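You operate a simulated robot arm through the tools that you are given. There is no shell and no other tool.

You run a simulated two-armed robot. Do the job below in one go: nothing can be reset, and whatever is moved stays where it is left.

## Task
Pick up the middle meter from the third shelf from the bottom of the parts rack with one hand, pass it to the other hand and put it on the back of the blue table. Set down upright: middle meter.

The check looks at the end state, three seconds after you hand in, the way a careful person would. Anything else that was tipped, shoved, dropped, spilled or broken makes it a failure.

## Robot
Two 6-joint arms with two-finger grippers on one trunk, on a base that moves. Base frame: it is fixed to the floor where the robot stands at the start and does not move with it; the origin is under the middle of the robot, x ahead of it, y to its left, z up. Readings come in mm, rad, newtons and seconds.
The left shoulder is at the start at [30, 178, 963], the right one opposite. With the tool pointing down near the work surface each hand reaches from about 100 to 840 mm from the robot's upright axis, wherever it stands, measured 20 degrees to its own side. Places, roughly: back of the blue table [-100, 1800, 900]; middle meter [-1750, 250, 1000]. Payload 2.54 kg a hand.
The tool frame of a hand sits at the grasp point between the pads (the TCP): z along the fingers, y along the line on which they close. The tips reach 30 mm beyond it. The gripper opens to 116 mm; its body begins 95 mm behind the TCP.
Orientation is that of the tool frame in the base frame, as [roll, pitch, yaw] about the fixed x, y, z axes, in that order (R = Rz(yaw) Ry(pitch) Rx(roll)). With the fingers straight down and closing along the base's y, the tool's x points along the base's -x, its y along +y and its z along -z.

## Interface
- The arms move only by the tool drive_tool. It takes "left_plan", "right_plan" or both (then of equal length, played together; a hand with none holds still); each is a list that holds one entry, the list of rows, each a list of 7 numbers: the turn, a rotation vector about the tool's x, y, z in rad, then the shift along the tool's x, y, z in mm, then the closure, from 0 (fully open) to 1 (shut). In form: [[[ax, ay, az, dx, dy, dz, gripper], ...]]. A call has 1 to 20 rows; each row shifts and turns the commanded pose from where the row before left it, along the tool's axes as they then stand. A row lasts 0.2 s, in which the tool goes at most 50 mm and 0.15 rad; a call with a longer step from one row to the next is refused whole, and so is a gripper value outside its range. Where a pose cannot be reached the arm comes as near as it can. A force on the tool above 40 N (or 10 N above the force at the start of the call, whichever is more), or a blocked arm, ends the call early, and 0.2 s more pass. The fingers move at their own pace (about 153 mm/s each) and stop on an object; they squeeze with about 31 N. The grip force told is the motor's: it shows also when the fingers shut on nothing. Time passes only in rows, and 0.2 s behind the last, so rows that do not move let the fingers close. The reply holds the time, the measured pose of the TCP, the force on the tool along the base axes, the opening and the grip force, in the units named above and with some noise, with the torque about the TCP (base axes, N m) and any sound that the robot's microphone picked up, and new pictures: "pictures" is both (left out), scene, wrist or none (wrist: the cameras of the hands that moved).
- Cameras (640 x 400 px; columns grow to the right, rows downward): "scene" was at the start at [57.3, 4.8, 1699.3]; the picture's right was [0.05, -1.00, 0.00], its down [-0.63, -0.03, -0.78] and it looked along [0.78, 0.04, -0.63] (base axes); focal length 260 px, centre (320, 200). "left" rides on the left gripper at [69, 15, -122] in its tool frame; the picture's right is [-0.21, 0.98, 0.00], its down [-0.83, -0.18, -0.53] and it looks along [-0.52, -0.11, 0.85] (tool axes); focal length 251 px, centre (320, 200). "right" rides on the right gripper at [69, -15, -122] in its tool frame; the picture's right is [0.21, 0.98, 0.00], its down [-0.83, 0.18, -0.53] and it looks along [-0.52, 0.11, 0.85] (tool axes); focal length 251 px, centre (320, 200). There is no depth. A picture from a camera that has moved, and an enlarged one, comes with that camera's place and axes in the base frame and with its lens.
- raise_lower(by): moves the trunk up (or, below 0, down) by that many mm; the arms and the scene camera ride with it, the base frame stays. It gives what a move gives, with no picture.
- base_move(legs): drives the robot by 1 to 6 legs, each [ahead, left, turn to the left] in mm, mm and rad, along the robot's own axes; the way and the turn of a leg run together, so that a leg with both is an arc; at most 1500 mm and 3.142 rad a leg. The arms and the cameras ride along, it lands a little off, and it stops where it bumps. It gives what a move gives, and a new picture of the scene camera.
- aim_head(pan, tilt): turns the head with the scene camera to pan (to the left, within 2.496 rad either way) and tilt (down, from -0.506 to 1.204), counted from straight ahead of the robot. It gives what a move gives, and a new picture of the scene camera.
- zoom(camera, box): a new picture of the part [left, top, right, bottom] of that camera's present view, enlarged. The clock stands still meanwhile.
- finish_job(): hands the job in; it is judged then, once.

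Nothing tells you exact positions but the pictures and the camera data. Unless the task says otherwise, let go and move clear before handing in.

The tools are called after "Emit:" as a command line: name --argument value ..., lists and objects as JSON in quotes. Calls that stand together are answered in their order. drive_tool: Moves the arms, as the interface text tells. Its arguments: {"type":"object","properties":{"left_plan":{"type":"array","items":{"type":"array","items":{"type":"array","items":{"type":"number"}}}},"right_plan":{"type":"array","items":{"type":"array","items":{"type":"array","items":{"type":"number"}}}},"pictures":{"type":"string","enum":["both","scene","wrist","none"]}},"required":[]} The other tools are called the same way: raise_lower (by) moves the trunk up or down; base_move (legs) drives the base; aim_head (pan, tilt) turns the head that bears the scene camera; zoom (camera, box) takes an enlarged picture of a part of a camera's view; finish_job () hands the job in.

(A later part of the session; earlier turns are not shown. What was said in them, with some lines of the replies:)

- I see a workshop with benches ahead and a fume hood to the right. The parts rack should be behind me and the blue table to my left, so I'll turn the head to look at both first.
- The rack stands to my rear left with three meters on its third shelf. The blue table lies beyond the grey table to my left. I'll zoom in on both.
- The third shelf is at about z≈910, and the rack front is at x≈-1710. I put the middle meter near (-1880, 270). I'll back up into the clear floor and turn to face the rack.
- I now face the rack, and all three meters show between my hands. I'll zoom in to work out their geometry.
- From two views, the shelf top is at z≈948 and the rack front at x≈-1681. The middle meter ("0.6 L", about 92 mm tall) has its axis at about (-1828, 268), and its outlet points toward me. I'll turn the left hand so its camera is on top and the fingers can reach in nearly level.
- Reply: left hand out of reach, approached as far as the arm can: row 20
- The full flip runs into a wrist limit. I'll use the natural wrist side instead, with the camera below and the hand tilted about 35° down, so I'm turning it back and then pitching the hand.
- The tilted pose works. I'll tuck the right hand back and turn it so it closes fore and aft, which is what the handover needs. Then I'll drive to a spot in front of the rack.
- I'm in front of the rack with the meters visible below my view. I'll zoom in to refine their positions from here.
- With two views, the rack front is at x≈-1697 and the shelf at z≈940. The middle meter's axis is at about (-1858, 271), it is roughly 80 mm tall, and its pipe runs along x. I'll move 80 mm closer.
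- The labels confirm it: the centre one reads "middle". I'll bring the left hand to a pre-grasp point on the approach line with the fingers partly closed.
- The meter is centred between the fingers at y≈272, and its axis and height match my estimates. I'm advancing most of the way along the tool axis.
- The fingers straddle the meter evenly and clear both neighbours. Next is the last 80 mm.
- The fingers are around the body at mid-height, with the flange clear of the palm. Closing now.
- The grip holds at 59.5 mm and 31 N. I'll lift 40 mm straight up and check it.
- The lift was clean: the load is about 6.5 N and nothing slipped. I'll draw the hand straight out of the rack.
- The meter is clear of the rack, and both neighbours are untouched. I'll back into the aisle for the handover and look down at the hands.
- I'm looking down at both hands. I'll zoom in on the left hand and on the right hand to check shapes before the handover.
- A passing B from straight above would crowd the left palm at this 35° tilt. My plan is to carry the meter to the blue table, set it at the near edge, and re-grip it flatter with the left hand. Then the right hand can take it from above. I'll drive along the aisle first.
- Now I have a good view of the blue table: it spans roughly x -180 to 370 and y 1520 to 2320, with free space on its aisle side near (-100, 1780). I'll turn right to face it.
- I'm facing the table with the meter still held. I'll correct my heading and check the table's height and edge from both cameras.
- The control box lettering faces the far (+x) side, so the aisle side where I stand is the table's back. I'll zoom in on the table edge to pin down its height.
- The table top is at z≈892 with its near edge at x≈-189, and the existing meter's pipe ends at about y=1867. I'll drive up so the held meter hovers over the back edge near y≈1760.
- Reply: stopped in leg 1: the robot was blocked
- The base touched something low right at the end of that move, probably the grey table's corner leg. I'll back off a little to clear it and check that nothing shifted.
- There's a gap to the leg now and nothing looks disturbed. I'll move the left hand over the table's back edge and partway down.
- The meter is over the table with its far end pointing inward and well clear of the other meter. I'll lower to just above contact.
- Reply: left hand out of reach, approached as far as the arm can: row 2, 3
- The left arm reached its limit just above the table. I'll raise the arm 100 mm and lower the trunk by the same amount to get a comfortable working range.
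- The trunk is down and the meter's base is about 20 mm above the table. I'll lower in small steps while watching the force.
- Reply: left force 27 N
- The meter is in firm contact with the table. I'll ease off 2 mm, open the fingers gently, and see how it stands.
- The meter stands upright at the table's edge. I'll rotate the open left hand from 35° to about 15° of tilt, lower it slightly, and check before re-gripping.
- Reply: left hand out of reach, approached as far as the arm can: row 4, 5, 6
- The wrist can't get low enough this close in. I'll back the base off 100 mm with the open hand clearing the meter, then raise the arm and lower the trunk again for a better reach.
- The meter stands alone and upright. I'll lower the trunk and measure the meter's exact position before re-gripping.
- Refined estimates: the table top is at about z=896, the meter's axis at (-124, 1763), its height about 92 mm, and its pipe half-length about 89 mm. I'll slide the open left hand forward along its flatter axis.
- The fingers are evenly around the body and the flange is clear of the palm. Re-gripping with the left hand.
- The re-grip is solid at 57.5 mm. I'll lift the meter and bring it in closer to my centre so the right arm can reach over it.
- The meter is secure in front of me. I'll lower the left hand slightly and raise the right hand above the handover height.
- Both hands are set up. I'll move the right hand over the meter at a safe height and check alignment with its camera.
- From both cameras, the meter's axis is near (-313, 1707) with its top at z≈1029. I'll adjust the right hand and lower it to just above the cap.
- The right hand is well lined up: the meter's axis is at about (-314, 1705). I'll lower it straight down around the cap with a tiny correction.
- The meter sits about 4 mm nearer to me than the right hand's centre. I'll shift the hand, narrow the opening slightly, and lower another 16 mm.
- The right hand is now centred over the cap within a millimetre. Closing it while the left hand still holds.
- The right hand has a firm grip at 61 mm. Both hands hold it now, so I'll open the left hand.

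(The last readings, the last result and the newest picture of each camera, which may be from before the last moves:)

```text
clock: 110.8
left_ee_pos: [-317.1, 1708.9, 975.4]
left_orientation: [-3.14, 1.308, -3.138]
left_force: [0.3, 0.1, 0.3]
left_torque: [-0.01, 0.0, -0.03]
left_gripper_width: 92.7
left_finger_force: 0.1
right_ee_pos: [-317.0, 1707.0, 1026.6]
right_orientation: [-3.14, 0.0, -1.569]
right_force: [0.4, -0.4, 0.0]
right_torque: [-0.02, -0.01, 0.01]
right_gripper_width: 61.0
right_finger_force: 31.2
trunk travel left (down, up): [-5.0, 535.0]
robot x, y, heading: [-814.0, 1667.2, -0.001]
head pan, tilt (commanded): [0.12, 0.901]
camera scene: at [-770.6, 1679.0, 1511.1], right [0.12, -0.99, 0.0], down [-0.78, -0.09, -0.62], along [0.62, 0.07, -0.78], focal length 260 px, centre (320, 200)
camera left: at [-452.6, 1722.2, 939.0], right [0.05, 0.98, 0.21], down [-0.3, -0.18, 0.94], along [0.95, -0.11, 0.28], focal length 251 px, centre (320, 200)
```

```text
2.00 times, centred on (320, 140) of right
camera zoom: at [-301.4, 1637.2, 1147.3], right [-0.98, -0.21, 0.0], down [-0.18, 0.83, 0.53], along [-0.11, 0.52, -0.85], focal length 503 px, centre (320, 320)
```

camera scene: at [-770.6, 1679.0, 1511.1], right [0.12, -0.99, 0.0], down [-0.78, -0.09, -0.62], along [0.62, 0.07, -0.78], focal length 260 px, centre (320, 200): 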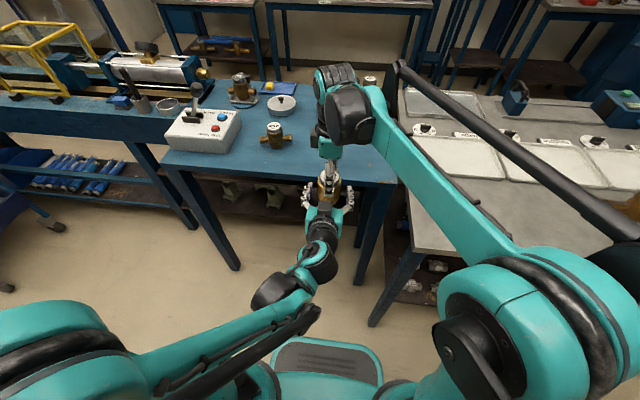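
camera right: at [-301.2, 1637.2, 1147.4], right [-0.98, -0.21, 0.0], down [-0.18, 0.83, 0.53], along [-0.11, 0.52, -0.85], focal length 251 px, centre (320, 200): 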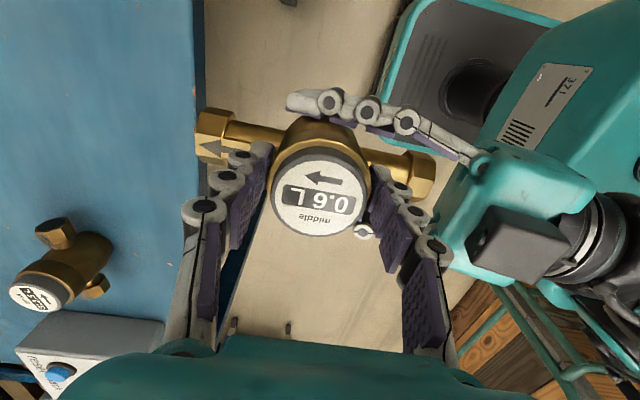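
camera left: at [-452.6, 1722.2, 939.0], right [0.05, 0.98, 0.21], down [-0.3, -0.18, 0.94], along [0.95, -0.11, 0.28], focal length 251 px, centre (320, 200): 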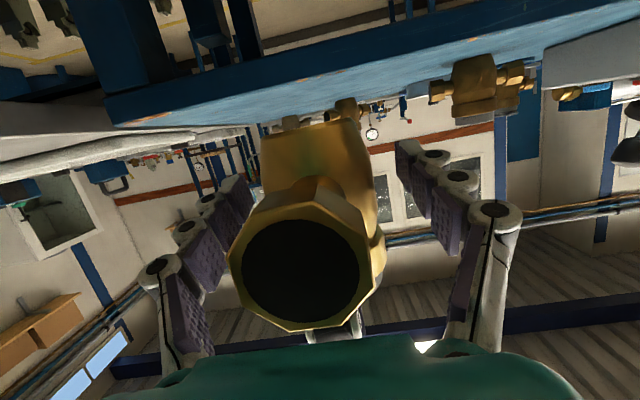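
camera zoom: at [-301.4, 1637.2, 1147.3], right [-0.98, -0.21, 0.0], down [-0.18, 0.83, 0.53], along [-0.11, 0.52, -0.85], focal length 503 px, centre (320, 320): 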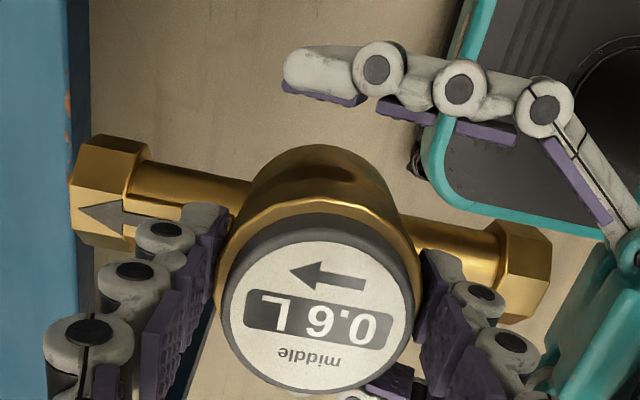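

The meter stayed put in the right hand while the left opened. I'll withdraw the left hand straight back along its own axis.

Emit:
drive_tool --left_plan '[[[0, 0, 0, 0, 0, -10, 0.2], [0, 0, 0, 0, 0, -20, 0.2], [0, 0, 0, 0, 0, -20, 0.2], [0, 0, 0, 0, 0, -20, 0.2], [0, 0, 0, 0, 0, -20, 0.2], [0, 0, 0, 0, 0, -20, 0.2], [0, 0, 0, 0, 0, -20, 0.2], [0, 0, 0, 0, 0, 0, 0.2]]]' --pictures "both"

```text
clock: 112.6
left_ee_pos: [-444.2, 1707.8, 1006.6]
left_orientation: [3.141, 1.308, -3.138]
left_force: [-0.1, -0.5, 0.3]
left_torque: [0.0, 0.0, 0.0]
left_gripper_width: 92.9
left_finger_force: 0.0
right_ee_pos: [-317.3, 1706.4, 1026.8]
right_orientation: [-3.141, 0.0, -1.571]
right_force: [-0.9, 0.8, -0.1]
right_torque: [0.0, 0.01, 0.02]
right_gripper_width: 60.9
right_finger_force: 31.2
trunk travel left (down, up): [-5.0, 535.0]
robot x, y, heading: [-818.1, 1668.2, -0.002]
head pan, tilt (commanded): [0.12, 0.901]
camera scene: at [-770.5, 1678.9, 1511.1], right [0.12, -0.99, 0.0], down [-0.78, -0.09, -0.62], along [0.62, 0.07, -0.78], focal length 260 px, centre (320, 200)
camera left: at [-579.7, 1721.4, 972.3], right [0.05, 0.98, 0.21], down [-0.3, -0.18, 0.94], along [0.95, -0.11, 0.28], focal length 251 px, centre (320, 200)
```

scene: 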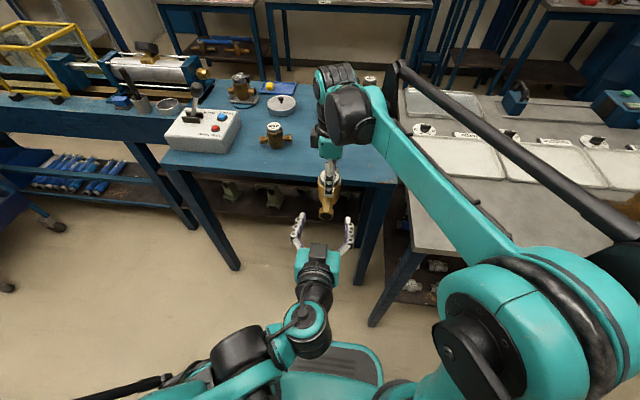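
left: 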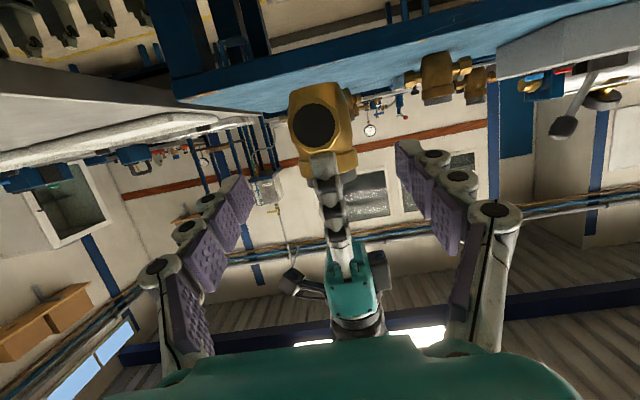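

The right hand holds the meter upright on its own. I'll raise the trunk for clearance over the other meter, then shift left and forward to bring the drop spot into easy reach.

Emit:
raise_lower --by 100

Emit:
base_move --legs '[[0, 100, 0], [140, 0, 0]]'

Emit:
zoom --camera "right" --box '[0, 0, 640, 400]'

Emit:
zoom --camera "left" --box '[0, 0, 640, 400]'

```text
clock: 114.0
left_ee_pos: [-444.4, 1708.0, 1107.6]
left_orientation: [-3.14, 1.307, -3.139]
left_force: [0.1, 0.8, 0.1]
left_torque: [-0.02, -0.01, -0.02]
left_gripper_width: 92.7
left_finger_force: 0.0
right_ee_pos: [-317.2, 1706.7, 1126.5]
right_orientation: [3.141, 0.001, -1.569]
right_force: [0.3, -0.1, -7.4]
right_torque: [-0.04, 0.0, 0.01]
right_gripper_width: 61.1
right_finger_force: 31.1
trunk travel left (down, up): [-105.0, 435.0]
robot x, y, heading: [-816.3, 1669.1, -0.001]
head pan, tilt (commanded): [0.12, 0.901]
```

```text
clock: 116.0
left_ee_pos: [-303.2, 1807.3, 1106.8]
left_orientation: [-3.14, 1.304, -3.14]
left_force: [0.3, -0.1, -0.7]
left_torque: [0.0, 0.0, 0.03]
left_gripper_width: 92.9
left_finger_force: 0.0
right_ee_pos: [-176.0, 1805.8, 1124.7]
right_orientation: [3.141, 0.0, -1.573]
right_force: [1.4, 0.1, -7.0]
right_torque: [-0.01, 0.03, 0.05]
right_gripper_width: 61.2
right_finger_force: 30.9
trunk travel left (down, up): [-105.0, 435.0]
robot x, y, heading: [-675.0, 1771.3, 0.0]
head pan, tilt (commanded): [0.12, 0.901]
camera scene: at [-628.9, 1778.7, 1611.0], right [0.12, -0.99, 0.0], down [-0.78, -0.09, -0.62], along [0.62, 0.07, -0.78], focal length 260 px, centre (320, 200)
```

scene: 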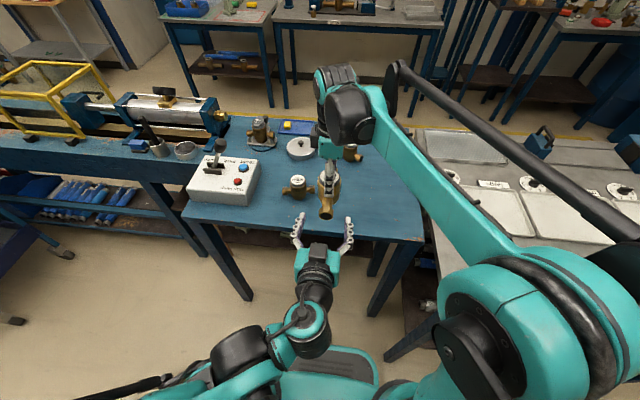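

```text
1.00 times, centred on (320, 200) of right (not enlarged: the box is as wide or as high as the picture)
camera zoom: at [-160.2, 1736.2, 1246.6], right [-0.98, -0.21, 0.0], down [-0.18, 0.83, 0.53], along [-0.12, 0.52, -0.85], focal length 251 px, centre (320, 200)
```

zoom: 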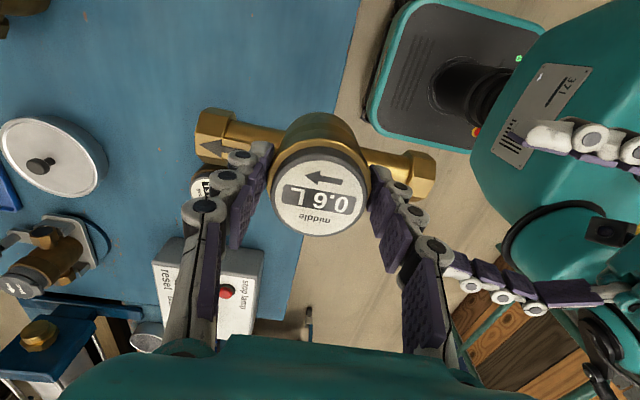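

```text
1.00 times, centred on (320, 200) of left (not enlarged: the box is as wide or as high as the picture)
camera zoom: at [-438.6, 1820.9, 1071.8], right [0.06, 0.98, 0.21], down [-0.3, -0.18, 0.94], along [0.95, -0.11, 0.28], focal length 251 px, centre (320, 200)
```

zoom: 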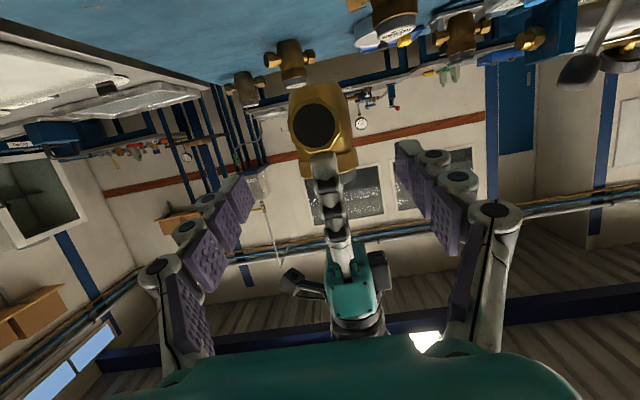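

The meter's over the table's back edge and hanging level at about 7 N. I'll move the right hand above the drop spot near (-90, 1780) and start down.

Emit:
drive_tool --right_plan '[[[0, 0, 0, 6.5, -21.5, 0, 1], [0, 0, 0, 6.5, -21.5, 0, 1], [0, 0, 0, 6.5, -21.5, 0, 1], [0, 0, 0, 6.5, -21.5, 0, 1], [0, 0, 0, 0, 0, 0, 1], [0, 0, 0, 0, 0, 15, 1], [0, 0, 0, 0, 0, 20, 1], [0, 0, 0, 0, 0, 20, 1], [0, 0, 0, 0, 0, 15, 1], [0, 0, 0, 0, 0, 0, 1]]]' --pictures "both"

Emit:
zoom --camera "scene" --box '[220, 90, 412, 210]'

Emit:
zoom --camera "left" --box '[160, 0, 480, 200]'

```text
clock: 118.2
left_ee_pos: [-305.2, 1807.2, 1107.8]
left_orientation: [-3.14, 1.308, -3.138]
left_force: [-0.3, -0.2, 0.4]
left_torque: [0.02, 0.0, -0.02]
left_gripper_width: 92.6
left_finger_force: 0.0
right_ee_pos: [-91.4, 1780.6, 1057.7]
right_orientation: [3.141, -0.001, -1.572]
right_force: [0.5, -0.6, -7.2]
right_torque: [-0.01, 0.01, 0.03]
right_gripper_width: 61.0
right_finger_force: 30.6
trunk travel left (down, up): [-105.0, 435.0]
robot x, y, heading: [-679.1, 1767.6, -0.001]
head pan, tilt (commanded): [0.12, 0.901]
camera scene: at [-630.9, 1778.6, 1611.1], right [0.12, -0.99, 0.0], down [-0.78, -0.09, -0.62], along [0.62, 0.07, -0.78], focal length 260 px, centre (320, 200)
camera right: at [-76.4, 1711.0, 1178.1], right [-0.98, -0.21, 0.0], down [-0.18, 0.83, 0.53], along [-0.11, 0.52, -0.85], focal length 251 px, centre (320, 200)
```

scene: 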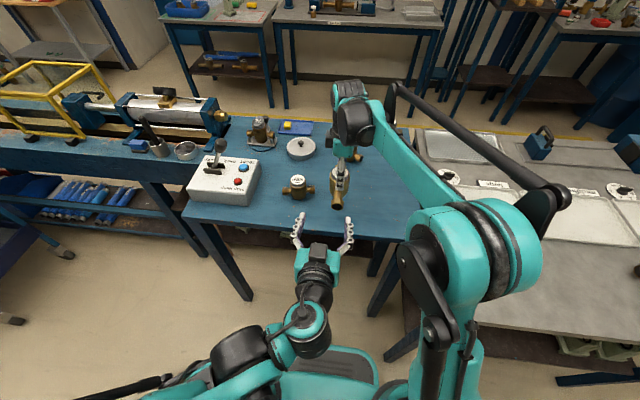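
right: 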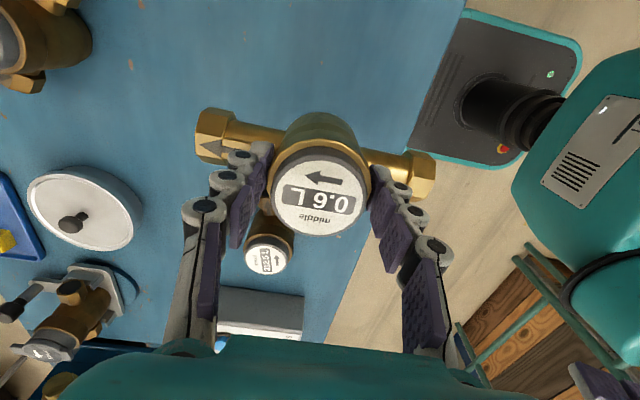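

```text
3.33 times, centred on (316, 150) of scene
camera zoom: at [-630.9, 1778.6, 1611.1], right [0.12, -0.99, 0.0], down [-0.78, -0.09, -0.62], along [0.62, 0.07, -0.78], focal length 867 px, centre (333, 367)
```

zoom: 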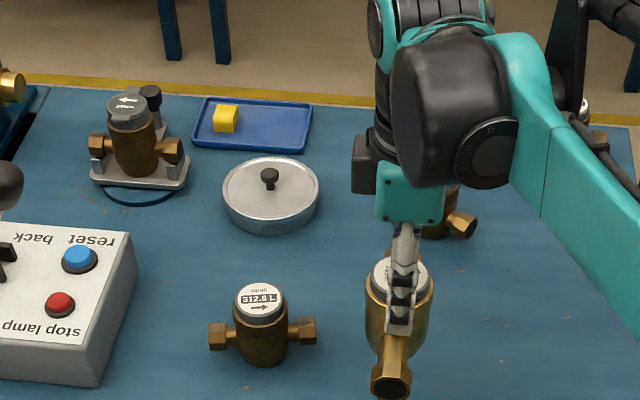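

```text
2.00 times, centred on (320, 100) of left
camera zoom: at [-439.9, 1820.8, 1072.1], right [0.06, 0.98, 0.21], down [-0.3, -0.18, 0.94], along [0.95, -0.11, 0.28], focal length 503 px, centre (320, 400)
```

zoom: 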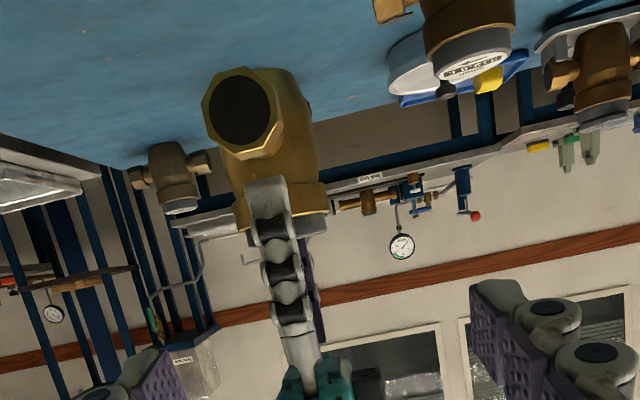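

The meter hangs upright over a clear spot with good spacing from the neighbouring meter. I'll lower it to about 15 mm above the table.

Emit:
drive_tool --right_plan '[[[0, 0, 0, 0, 0, 12, 1], [0, 0, 0, 0, 0, 15, 1], [0, 0, 0, 0, 0, 15, 1], [0, 0, 0, 0, 0, 12, 1], [0, 0, 0, 0, 0, 0, 1]]]' --pictures "both"

Emit:
drive_tool --right_plan '[[[0, 0, 0, 0, 0, 3, 1], [0, 0, 0, 0, 0, 3, 1], [0, 0, 0, 0, 0, 0, 1]]]' --pictures "none"

```text
clock: 119.4
left_ee_pos: [-305.3, 1807.6, 1107.8]
left_orientation: [-3.14, 1.308, 3.141]
left_force: [0.0, 1.2, 0.6]
left_torque: [0.01, 0.0, 0.02]
left_gripper_width: 92.8
left_finger_force: 0.0
right_ee_pos: [-91.9, 1780.2, 1003.3]
right_orientation: [-3.14, -0.001, -1.572]
right_force: [-0.5, -0.6, -7.5]
right_torque: [-0.03, -0.04, -0.04]
right_gripper_width: 61.4
right_finger_force: 31.7
trunk travel left (down, up): [-105.0, 435.0]
robot x, y, heading: [-675.0, 1768.8, -0.003]
head pan, tilt (commanded): [0.12, 0.901]
camera scene: at [-630.9, 1778.6, 1611.1], right [0.12, -0.99, 0.0], down [-0.78, -0.09, -0.62], along [0.62, 0.07, -0.78], focal length 260 px, centre (320, 200)
camera right: at [-76.7, 1710.1, 1124.7], right [-0.98, -0.21, 0.0], down [-0.18, 0.83, 0.53], along [-0.11, 0.52, -0.85], focal length 251 px, centre (320, 200)
```

scene: 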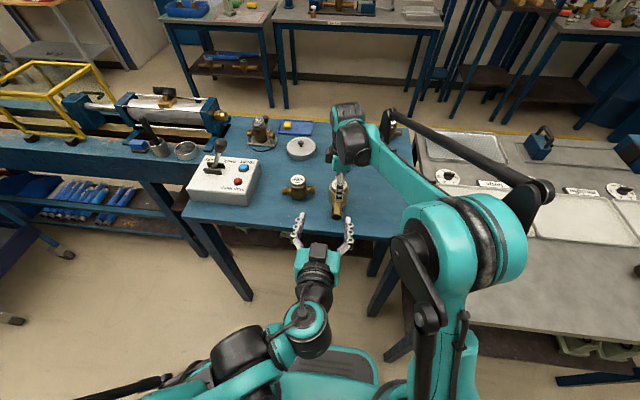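
right: 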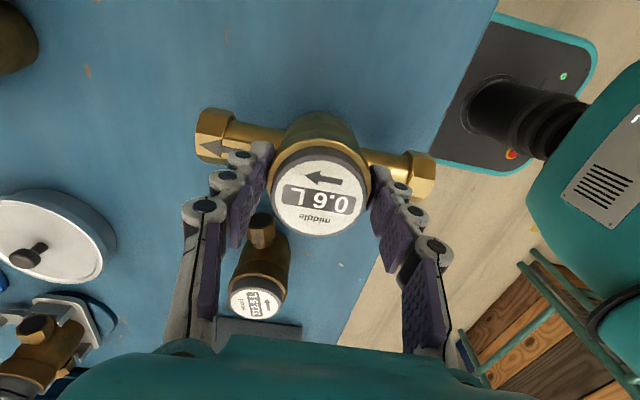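

```text
clock: 120.2
left_ee_pos: [-303.7, 1807.8, 1107.3]
left_orientation: [-3.14, 1.307, -3.138]
left_force: [0.4, -0.3, 0.3]
left_torque: [0.02, -0.02, 0.02]
left_gripper_width: 92.9
left_finger_force: 0.0
right_ee_pos: [-91.1, 1780.2, 997.0]
right_orientation: [3.141, 0.001, -1.572]
right_force: [-0.5, 0.6, -6.3]
right_torque: [-0.04, 0.0, -0.04]
right_gripper_width: 61.2
right_finger_force: 31.2
trunk travel left (down, up): [-105.0, 435.0]
robot x, y, heading: [-679.6, 1763.0, -0.002]
head pan, tilt (commanded): [0.12, 0.901]
```

No contact yet at z=997. I'll keep lowering in 2 mm steps.

Emit:
drive_tool --right_plan '[[[0, 0, 0, 0, 0, 2, 1], [0, 0, 0, 0, 0, 2, 1], [0, 0, 0, 0, 0, 0, 1]]]' --pictures "none"

Emit:
drive_tool --right_plan '[[[0, 0, 0, 0, 0, 2, 1], [0, 0, 0, 0, 0, 0, 1]]]' --pictures "none"

```text
clock: 121.0
left_ee_pos: [-305.7, 1807.6, 1108.7]
left_orientation: [-3.139, 1.308, -3.141]
left_force: [0.3, 0.4, 0.5]
left_torque: [0.04, 0.0, -0.01]
left_gripper_width: 92.8
left_finger_force: 0.1
right_ee_pos: [-91.7, 1779.2, 991.9]
right_orientation: [-3.141, 0.0, -1.574]
right_force: [0.1, 0.2, -6.7]
right_torque: [-0.01, 0.02, -0.03]
right_gripper_width: 60.8
right_finger_force: 30.7
trunk travel left (down, up): [-105.0, 435.0]
robot x, y, heading: [-677.3, 1765.8, -0.003]
head pan, tilt (commanded): [0.12, 0.901]
```

```text
clock: 121.6
left_ee_pos: [-304.6, 1807.3, 1108.2]
left_orientation: [-3.139, 1.307, -3.139]
left_force: [-0.4, 0.8, -0.6]
left_torque: [-0.01, 0.01, 0.0]
left_gripper_width: 92.5
left_finger_force: 0.2
right_ee_pos: [-90.7, 1779.5, 990.4]
right_orientation: [3.141, 0.0, -1.571]
right_force: [-0.5, 0.0, -6.9]
right_torque: [0.01, 0.03, 0.02]
right_gripper_width: 61.2
right_finger_force: 31.0
trunk travel left (down, up): [-105.0, 435.0]
robot x, y, heading: [-677.7, 1772.3, -0.005]
head pan, tilt (commanded): [0.12, 0.901]
```

Still no contact at z≈990, so the base should be only a few millimetres up. I'll continue in finer steps.

Emit:
drive_tool --right_plan '[[[0, 0, 0, 0, 0, 1.5, 1], [0, 0, 0, 0, 0, 0, 1]]]' --pictures "none"

Emit:
drive_tool --right_plan '[[[0, 0, 0, 0, 0, 1.5, 1], [0, 0, 0, 0, 0, 0, 1]]]' --pictures "none"

```text
clock: 122.2
left_ee_pos: [-304.5, 1808.1, 1108.5]
left_orientation: [-3.138, 1.307, -3.139]
left_force: [-0.4, -0.5, 0.9]
left_torque: [-0.01, -0.04, 0.0]
left_gripper_width: 93.1
left_finger_force: 0.0
right_ee_pos: [-90.7, 1778.7, 988.7]
right_orientation: [3.141, 0.0, -1.573]
right_force: [-0.8, 0.1, -5.5]
right_torque: [0.01, 0.0, 0.01]
right_gripper_width: 60.9
right_finger_force: 30.8
trunk travel left (down, up): [-105.0, 435.0]
robot x, y, heading: [-677.9, 1769.3, -0.0]
head pan, tilt (commanded): [0.12, 0.901]
```

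```text
clock: 122.8
left_ee_pos: [-304.8, 1807.2, 1107.5]
left_orientation: [-3.14, 1.307, -3.139]
left_force: [-0.6, -0.5, -0.1]
left_torque: [0.0, 0.0, 0.0]
left_gripper_width: 92.8
left_finger_force: 0.0
right_ee_pos: [-90.1, 1779.7, 986.5]
right_orientation: [3.141, 0.0, -1.572]
right_force: [0.3, -0.7, -6.7]
right_torque: [-0.06, 0.02, 0.0]
right_gripper_width: 61.3
right_finger_force: 31.5
trunk travel left (down, up): [-105.0, 435.0]
robot x, y, heading: [-679.3, 1772.9, -0.003]
head pan, tilt (commanded): [0.12, 0.901]
```

Emit:
drive_tool --right_plan '[[[0, 0, 0, 0, 0, 1.5, 1], [0, 0, 0, 0, 0, 0, 1]]]' --pictures "none"

Emit:
drive_tool --right_plan '[[[0, 0, 0, 0, 0, 1.5, 1], [0, 0, 0, 0, 0, 0, 1]]]' --pictures "wrist"

Emit:
zoom --camera "scene" --box '[260, 140, 388, 220]'

```text
clock: 123.4
left_ee_pos: [-304.3, 1806.3, 1107.9]
left_orientation: [-3.14, 1.307, 3.141]
left_force: [0.7, 0.0, 0.6]
left_torque: [-0.01, -0.02, -0.01]
left_gripper_width: 92.8
left_finger_force: 0.0
right_ee_pos: [-91.4, 1779.1, 987.3]
right_orientation: [-3.141, 0.0, -1.574]
right_force: [2.9, -2.1, -0.1]
right_torque: [0.0, -0.18, -0.06]
right_gripper_width: 60.9
right_finger_force: 30.8
trunk travel left (down, up): [-105.0, 435.0]
robot x, y, heading: [-673.7, 1768.7, -0.003]
head pan, tilt (commanded): [0.12, 0.901]
```

```text
clock: 124.0
left_ee_pos: [-305.2, 1807.5, 1108.9]
left_orientation: [3.141, 1.307, -3.141]
left_force: [-0.9, -0.5, -0.1]
left_torque: [0.02, 0.03, -0.02]
left_gripper_width: 92.9
left_finger_force: 0.0
right_ee_pos: [-91.6, 1778.3, 985.1]
right_orientation: [-3.14, -0.002, -1.572]
right_force: [8.5, -2.1, 19.0]
right_torque: [-0.05, -0.3, -0.07]
right_gripper_width: 61.5
right_finger_force: 31.5
trunk travel left (down, up): [-105.0, 435.0]
robot x, y, heading: [-677.1, 1766.4, -0.004]
head pan, tilt (commanded): [0.12, 0.901]
camera right: at [-76.5, 1709.6, 1106.2], right [-0.98, -0.21, 0.0], down [-0.18, 0.83, 0.53], along [-0.11, 0.52, -0.85], focal length 251 px, centre (320, 200)
```

right: 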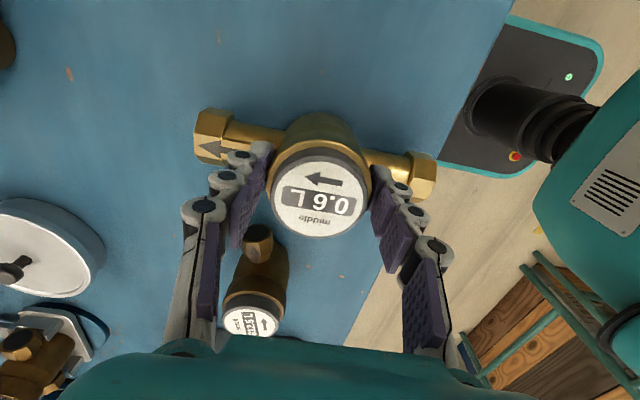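

```text
5.00 times, centred on (324, 180) of scene
camera zoom: at [-632.1, 1778.1, 1611.3], right [0.12, -0.99, 0.0], down [-0.78, -0.09, -0.62], along [0.62, 0.07, -0.78], focal length 1300 px, centre (300, 300)
```

zoom: 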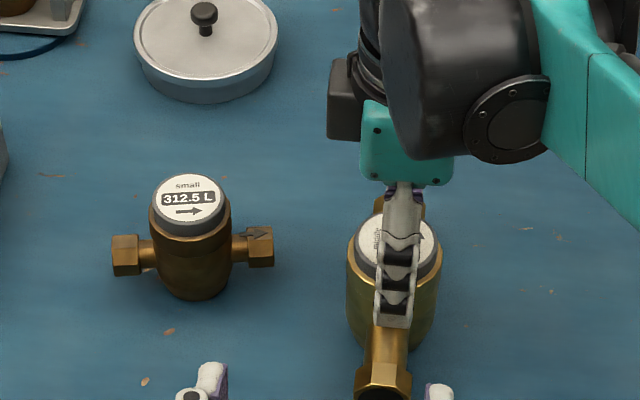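

Contact is firm at about 19 N upward. I'll relieve 1 mm, then open the right hand gently by a small amount.

Emit:
drive_tool --right_plan '[[[0, 0, 0, 0, 0, -1.2, 1], [0, 0, 0, 0, 0, 0, 0.7], [0, 0, 0, 0, 0, 0, 0.46], [0, 0, 0, 0, 0, 0, 0.43], [0, 0, 0, 0, 0, 0, 0.4], [0, 0, 0, 0, 0, 0, 0.37], [0, 0, 0, 0, 0, 0, 0.37]]]' --pictures "both"

Emit:
zoom --camera "scene" --box '[260, 140, 388, 220]'

Emit:
zoom --camera "right" --box '[160, 60, 480, 260]'

```text
clock: 125.6
left_ee_pos: [-304.8, 1807.5, 1107.3]
left_orientation: [3.141, 1.308, -3.14]
left_force: [-0.2, 0.4, 0.3]
left_torque: [-0.01, -0.02, -0.01]
left_gripper_width: 92.9
left_finger_force: 0.1
right_ee_pos: [-91.0, 1780.0, 986.4]
right_orientation: [-3.141, 0.0, -1.572]
right_force: [0.8, -0.5, 0.0]
right_torque: [-0.01, -0.03, -0.01]
right_gripper_width: 73.1
right_finger_force: 0.0
trunk travel left (down, up): [-105.0, 435.0]
robot x, y, heading: [-677.5, 1764.3, -0.0]
head pan, tilt (commanded): [0.12, 0.901]
camera scene: at [-631.5, 1778.5, 1611.1], right [0.12, -0.99, 0.0], down [-0.78, -0.09, -0.62], along [0.62, 0.07, -0.78], focal length 260 px, centre (320, 200)
camera right: at [-76.5, 1709.9, 1107.2], right [-0.98, -0.21, 0.0], down [-0.18, 0.83, 0.53], along [-0.11, 0.52, -0.85], focal length 251 px, centre (320, 200)
```

scene: 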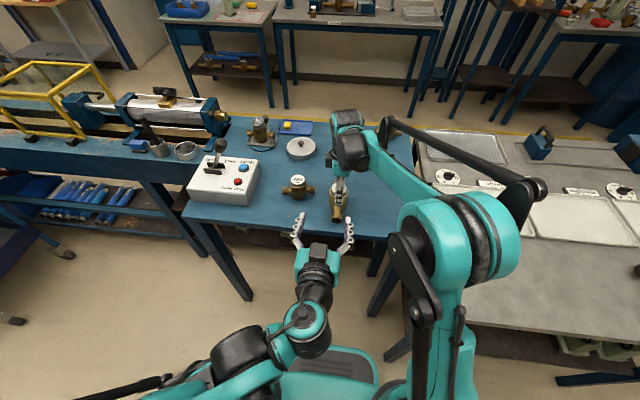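
right: 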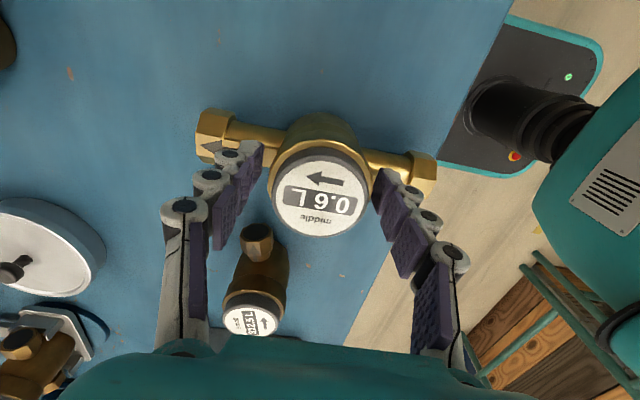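

```text
5.00 times, centred on (324, 180) of scene
camera zoom: at [-631.5, 1778.5, 1611.1], right [0.12, -0.99, 0.0], down [-0.78, -0.09, -0.62], along [0.62, 0.07, -0.78], focal length 1300 px, centre (300, 300)
```

zoom: 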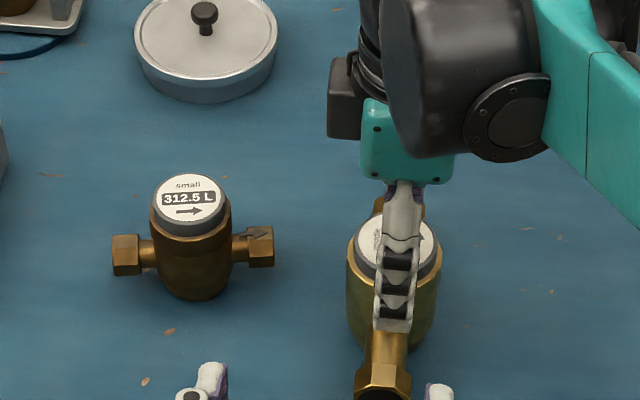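

```text
2.00 times, centred on (320, 160) of right
camera zoom: at [-76.5, 1709.9, 1107.2], right [-0.98, -0.21, 0.0], down [-0.18, 0.83, 0.53], along [-0.11, 0.52, -0.85], focal length 503 px, centre (320, 280)
```

zoom: 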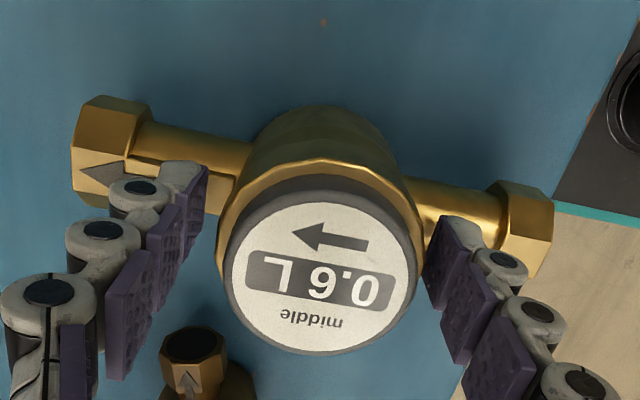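

The meter stands free, with a small gap on both sides. I'll raise the right hand straight up and clear of it.

Emit:
drive_tool --right_plan '[[[0, 0, 0, 0, 0, -5, 0.37], [0, 0, 0, 0, 0, -10, 0.37], [0, 0, 0, 0, 0, -20, 0.37], [0, 0, 0, 0, 0, -25, 0.37], [0, 0, 0, 0, 0, -30, 0.37], [0, 0, 0, 0, 0, -30, 0.3], [0, 0, 0, 0, 0, -30, 0.2], [0, 0, 0, 0, 0, 0, 0.2]]]' --pictures "both"

Emit:
zoom --camera "scene" --box '[260, 140, 388, 220]'

```text
clock: 127.4
left_ee_pos: [-305.1, 1808.4, 1107.2]
left_orientation: [-3.141, 1.305, -3.14]
left_force: [-0.7, 0.5, 0.3]
left_torque: [0.02, 0.02, -0.06]
left_gripper_width: 93.1
left_finger_force: 0.1
right_ee_pos: [-91.4, 1780.2, 1135.0]
right_orientation: [-3.141, 0.001, -1.57]
right_force: [0.6, 0.0, 0.2]
right_torque: [-0.03, -0.01, 0.01]
right_gripper_width: 92.9
right_finger_force: 0.0
trunk travel left (down, up): [-105.0, 435.0]
robot x, y, heading: [-676.3, 1768.5, -0.004]
head pan, tilt (commanded): [0.12, 0.901]
camera scene: at [-631.3, 1778.5, 1611.1], right [0.12, -0.99, 0.0], down [-0.78, -0.09, -0.62], along [0.62, 0.07, -0.78], focal length 260 px, centre (320, 200)
camera right: at [-76.3, 1710.0, 1257.4], right [-0.98, -0.21, 0.0], down [-0.18, 0.83, 0.53], along [-0.11, 0.52, -0.85], focal length 251 px, centre (320, 200)
```

scene: 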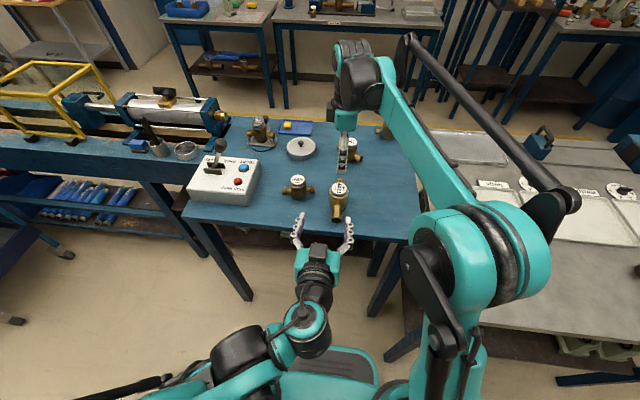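
right: 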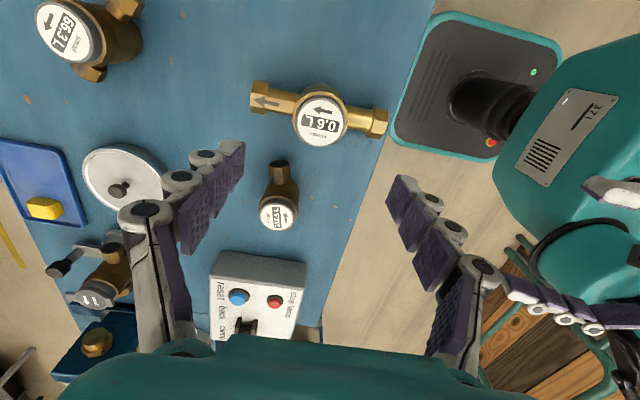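

```text
5.00 times, centred on (324, 180) of scene
camera zoom: at [-631.3, 1778.5, 1611.1], right [0.12, -0.99, 0.0], down [-0.78, -0.09, -0.62], along [0.62, 0.07, -0.78], focal length 1300 px, centre (300, 300)
```

zoom: 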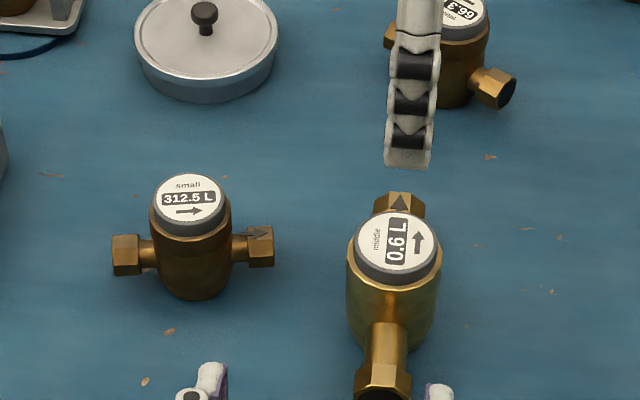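

The middle meter stands upright on the back of the blue table, with its neighbour untouched. I'll back away and take one last look.

Emit:
base_move --legs '[[-300, 0, 0]]'

Emit:
aim_head --pan 0.0 --tilt 0.65

Emit:
zoom --camera "scene" --box '[200, 130, 440, 280]'

```text
clock: 129.5
left_ee_pos: [-604.4, 1808.2, 1110.0]
left_orientation: [-3.139, 1.308, -3.135]
left_force: [-0.6, -0.4, 0.1]
left_torque: [0.01, 0.0, 0.0]
left_gripper_width: 92.9
left_finger_force: 0.1
right_ee_pos: [-391.4, 1782.1, 1136.2]
right_orientation: [-3.137, 0.0, -1.566]
right_force: [-0.5, -0.8, 0.6]
right_torque: [-0.03, -0.04, -0.01]
right_gripper_width: 92.7
right_finger_force: 0.1
trunk travel left (down, up): [-105.0, 435.0]
robot x, y, heading: [-973.6, 1766.3, 0.003]
head pan, tilt (commanded): [0.12, 0.901]
camera scene: at [-931.8, 1778.6, 1611.2], right [0.12, -0.99, 0.0], down [-0.78, -0.1, -0.62], along [0.62, 0.08, -0.78], focal length 260 px, centre (320, 200)
```

scene: 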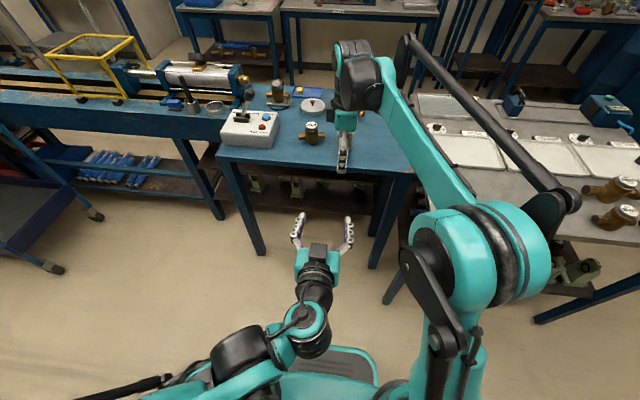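

```text
clock: 130.2
left_ee_pos: [-603.6, 1808.7, 1108.8]
left_orientation: [-3.139, 1.307, -3.137]
left_force: [0.4, -1.3, -0.2]
left_torque: [0.01, 0.02, 0.02]
left_gripper_width: 92.6
left_finger_force: 0.1
right_ee_pos: [-391.8, 1781.6, 1134.9]
right_orientation: [3.141, 0.0, -1.569]
right_force: [0.2, -0.1, 0.8]
right_torque: [-0.02, 0.0, 0.03]
right_gripper_width: 92.4
right_finger_force: 0.0
trunk travel left (down, up): [-105.0, 435.0]
robot x, y, heading: [-974.9, 1767.0, 0.003]
head pan, tilt (commanded): [0.0, 0.649]
camera scene: at [-918.7, 1769.6, 1631.6], right [0.0, -1.0, 0.0], down [-0.61, 0.0, -0.8], along [0.8, 0.0, -0.61], focal length 260 px, centre (320, 200)
```

scene: 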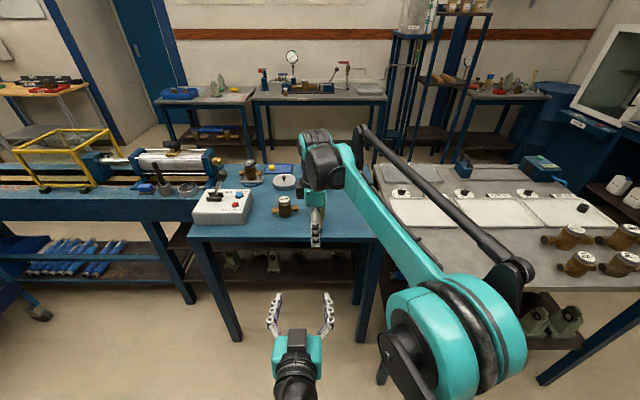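

```text
2.67 times, centred on (320, 205) of scene
camera zoom: at [-918.7, 1769.6, 1631.6], right [0.0, -1.0, 0.0], down [-0.61, 0.0, -0.8], along [0.8, 0.0, -0.61], focal length 693 px, centre (320, 187)
```

zoom: 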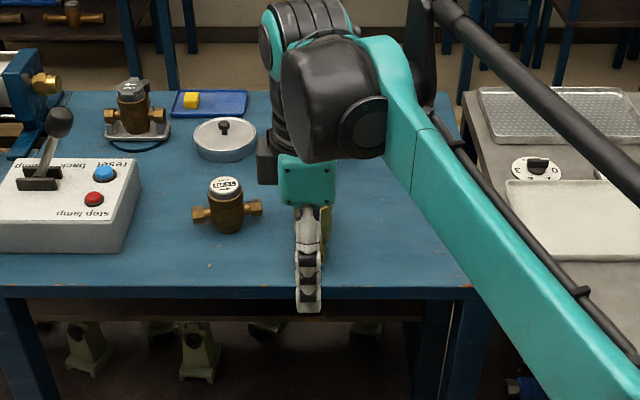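

The right hand hides the meter in this view. I'll swing it aside to confirm the final state.

Emit:
drive_tool --right_plan '[[[0, 0, 0, 30, 0, 0, 0.2], [0, 0, 0, 30, 0, 0, 0.2], [0, 0, 0, 30, 0, 0, 0.2], [0, 0, 0, 30, 0, 0, 0.2], [0, 0, 0, 30, 0, 0, 0.2], [0, 0, 0, 30, 0, 0, 0.2]]]' --pictures "scene"

Emit:
zoom --camera "scene" --box '[180, 140, 400, 278]'

Emit:
zoom --camera "left" --box '[200, 0, 440, 150]'

```text
clock: 131.7
left_ee_pos: [-604.0, 1809.1, 1108.0]
left_orientation: [-3.141, 1.307, -3.138]
left_force: [0.0, 0.5, 0.0]
left_torque: [-0.01, -0.02, 0.04]
left_gripper_width: 92.8
left_finger_force: 0.1
right_ee_pos: [-388.6, 1601.4, 1136.5]
right_orientation: [-3.141, 0.0, -1.568]
right_force: [0.4, -0.6, -0.3]
right_torque: [0.01, 0.01, 0.05]
right_gripper_width: 93.0
right_finger_force: 0.2
trunk travel left (down, up): [-105.0, 435.0]
robot x, y, heading: [-974.7, 1768.1, 0.002]
head pan, tilt (commanded): [0.0, 0.649]
camera scene: at [-918.5, 1768.7, 1631.6], right [0.0, -1.0, 0.0], down [-0.6, 0.0, -0.8], along [0.8, 0.0, -0.6], focal length 260 px, centre (320, 200)
```

scene: 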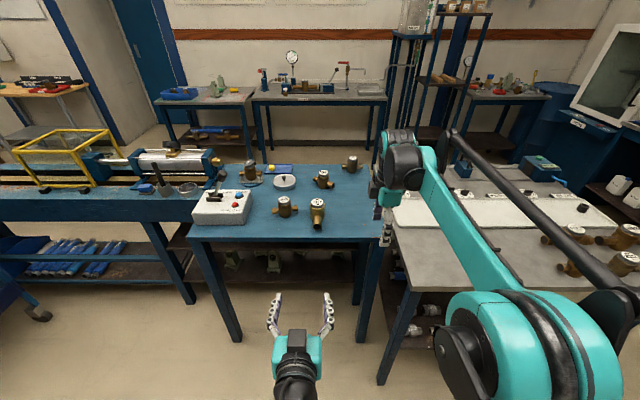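

```text
2.90 times, centred on (290, 209) of scene
camera zoom: at [-918.5, 1768.7, 1631.6], right [0.0, -1.0, 0.0], down [-0.6, 0.0, -0.8], along [0.8, 0.0, -0.6], focal length 754 px, centre (407, 174)
```

zoom: 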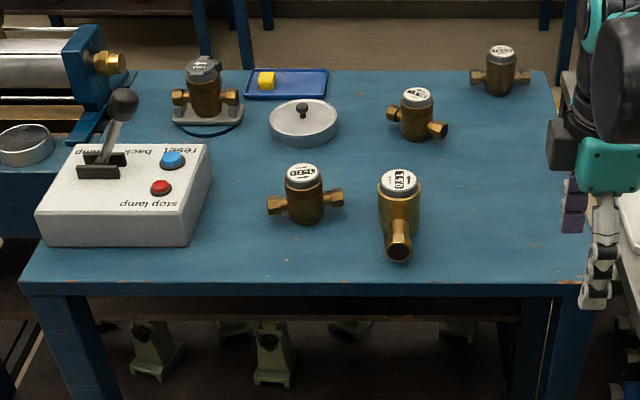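

```text
2.67 times, centred on (320, 75) of left
camera zoom: at [-739.3, 1821.0, 1072.3], right [0.05, 0.98, 0.21], down [-0.3, -0.18, 0.94], along [0.95, -0.11, 0.28], focal length 670 px, centre (320, 533)
```

zoom: 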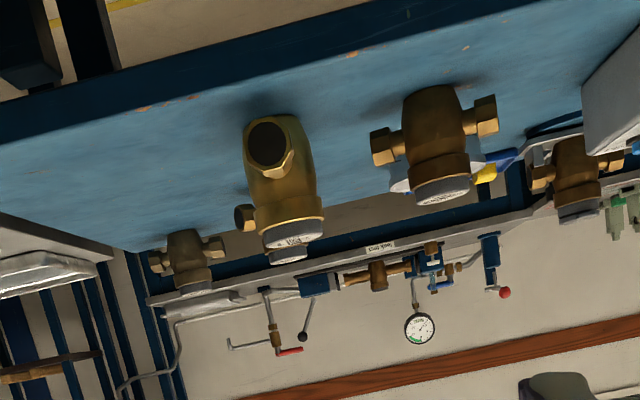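

The middle meter stands upright on the back (aisle) side of the blue table, close to the given spot. Both hands are open and clear, and the other items look undisturbed, so I'm handing in.

Emit:
finish_job

```text
The job is handed in.
```

The middle meter is standing upright on the blue table at about (-91, 1780) mm, close to the place you gave ([-100, 1800]). I handed the job in with both hands open and clear. I don't have the result of the check.

- **Pass:** The left hand took the meter from the rack's third shelf. I then set it down briefly on the blue table's edge to re-grip it flatter. The right hand took it over in the air and put it down.
- **"Back" of the table:** I took this to be the aisle side. Your coordinates point there, and the control box lettering faces the opposite side.
- **Bump:** While driving up to the blue table, the base stopped against something low. It was probably the grey table's corner leg. I backed off and saw nothing moved or tipped, but it was a contact.
- **Other items:** The meters already on the blue table looked undisturbed in my last view. The small and large meters on the rack were in place after I lifted the middle one out.
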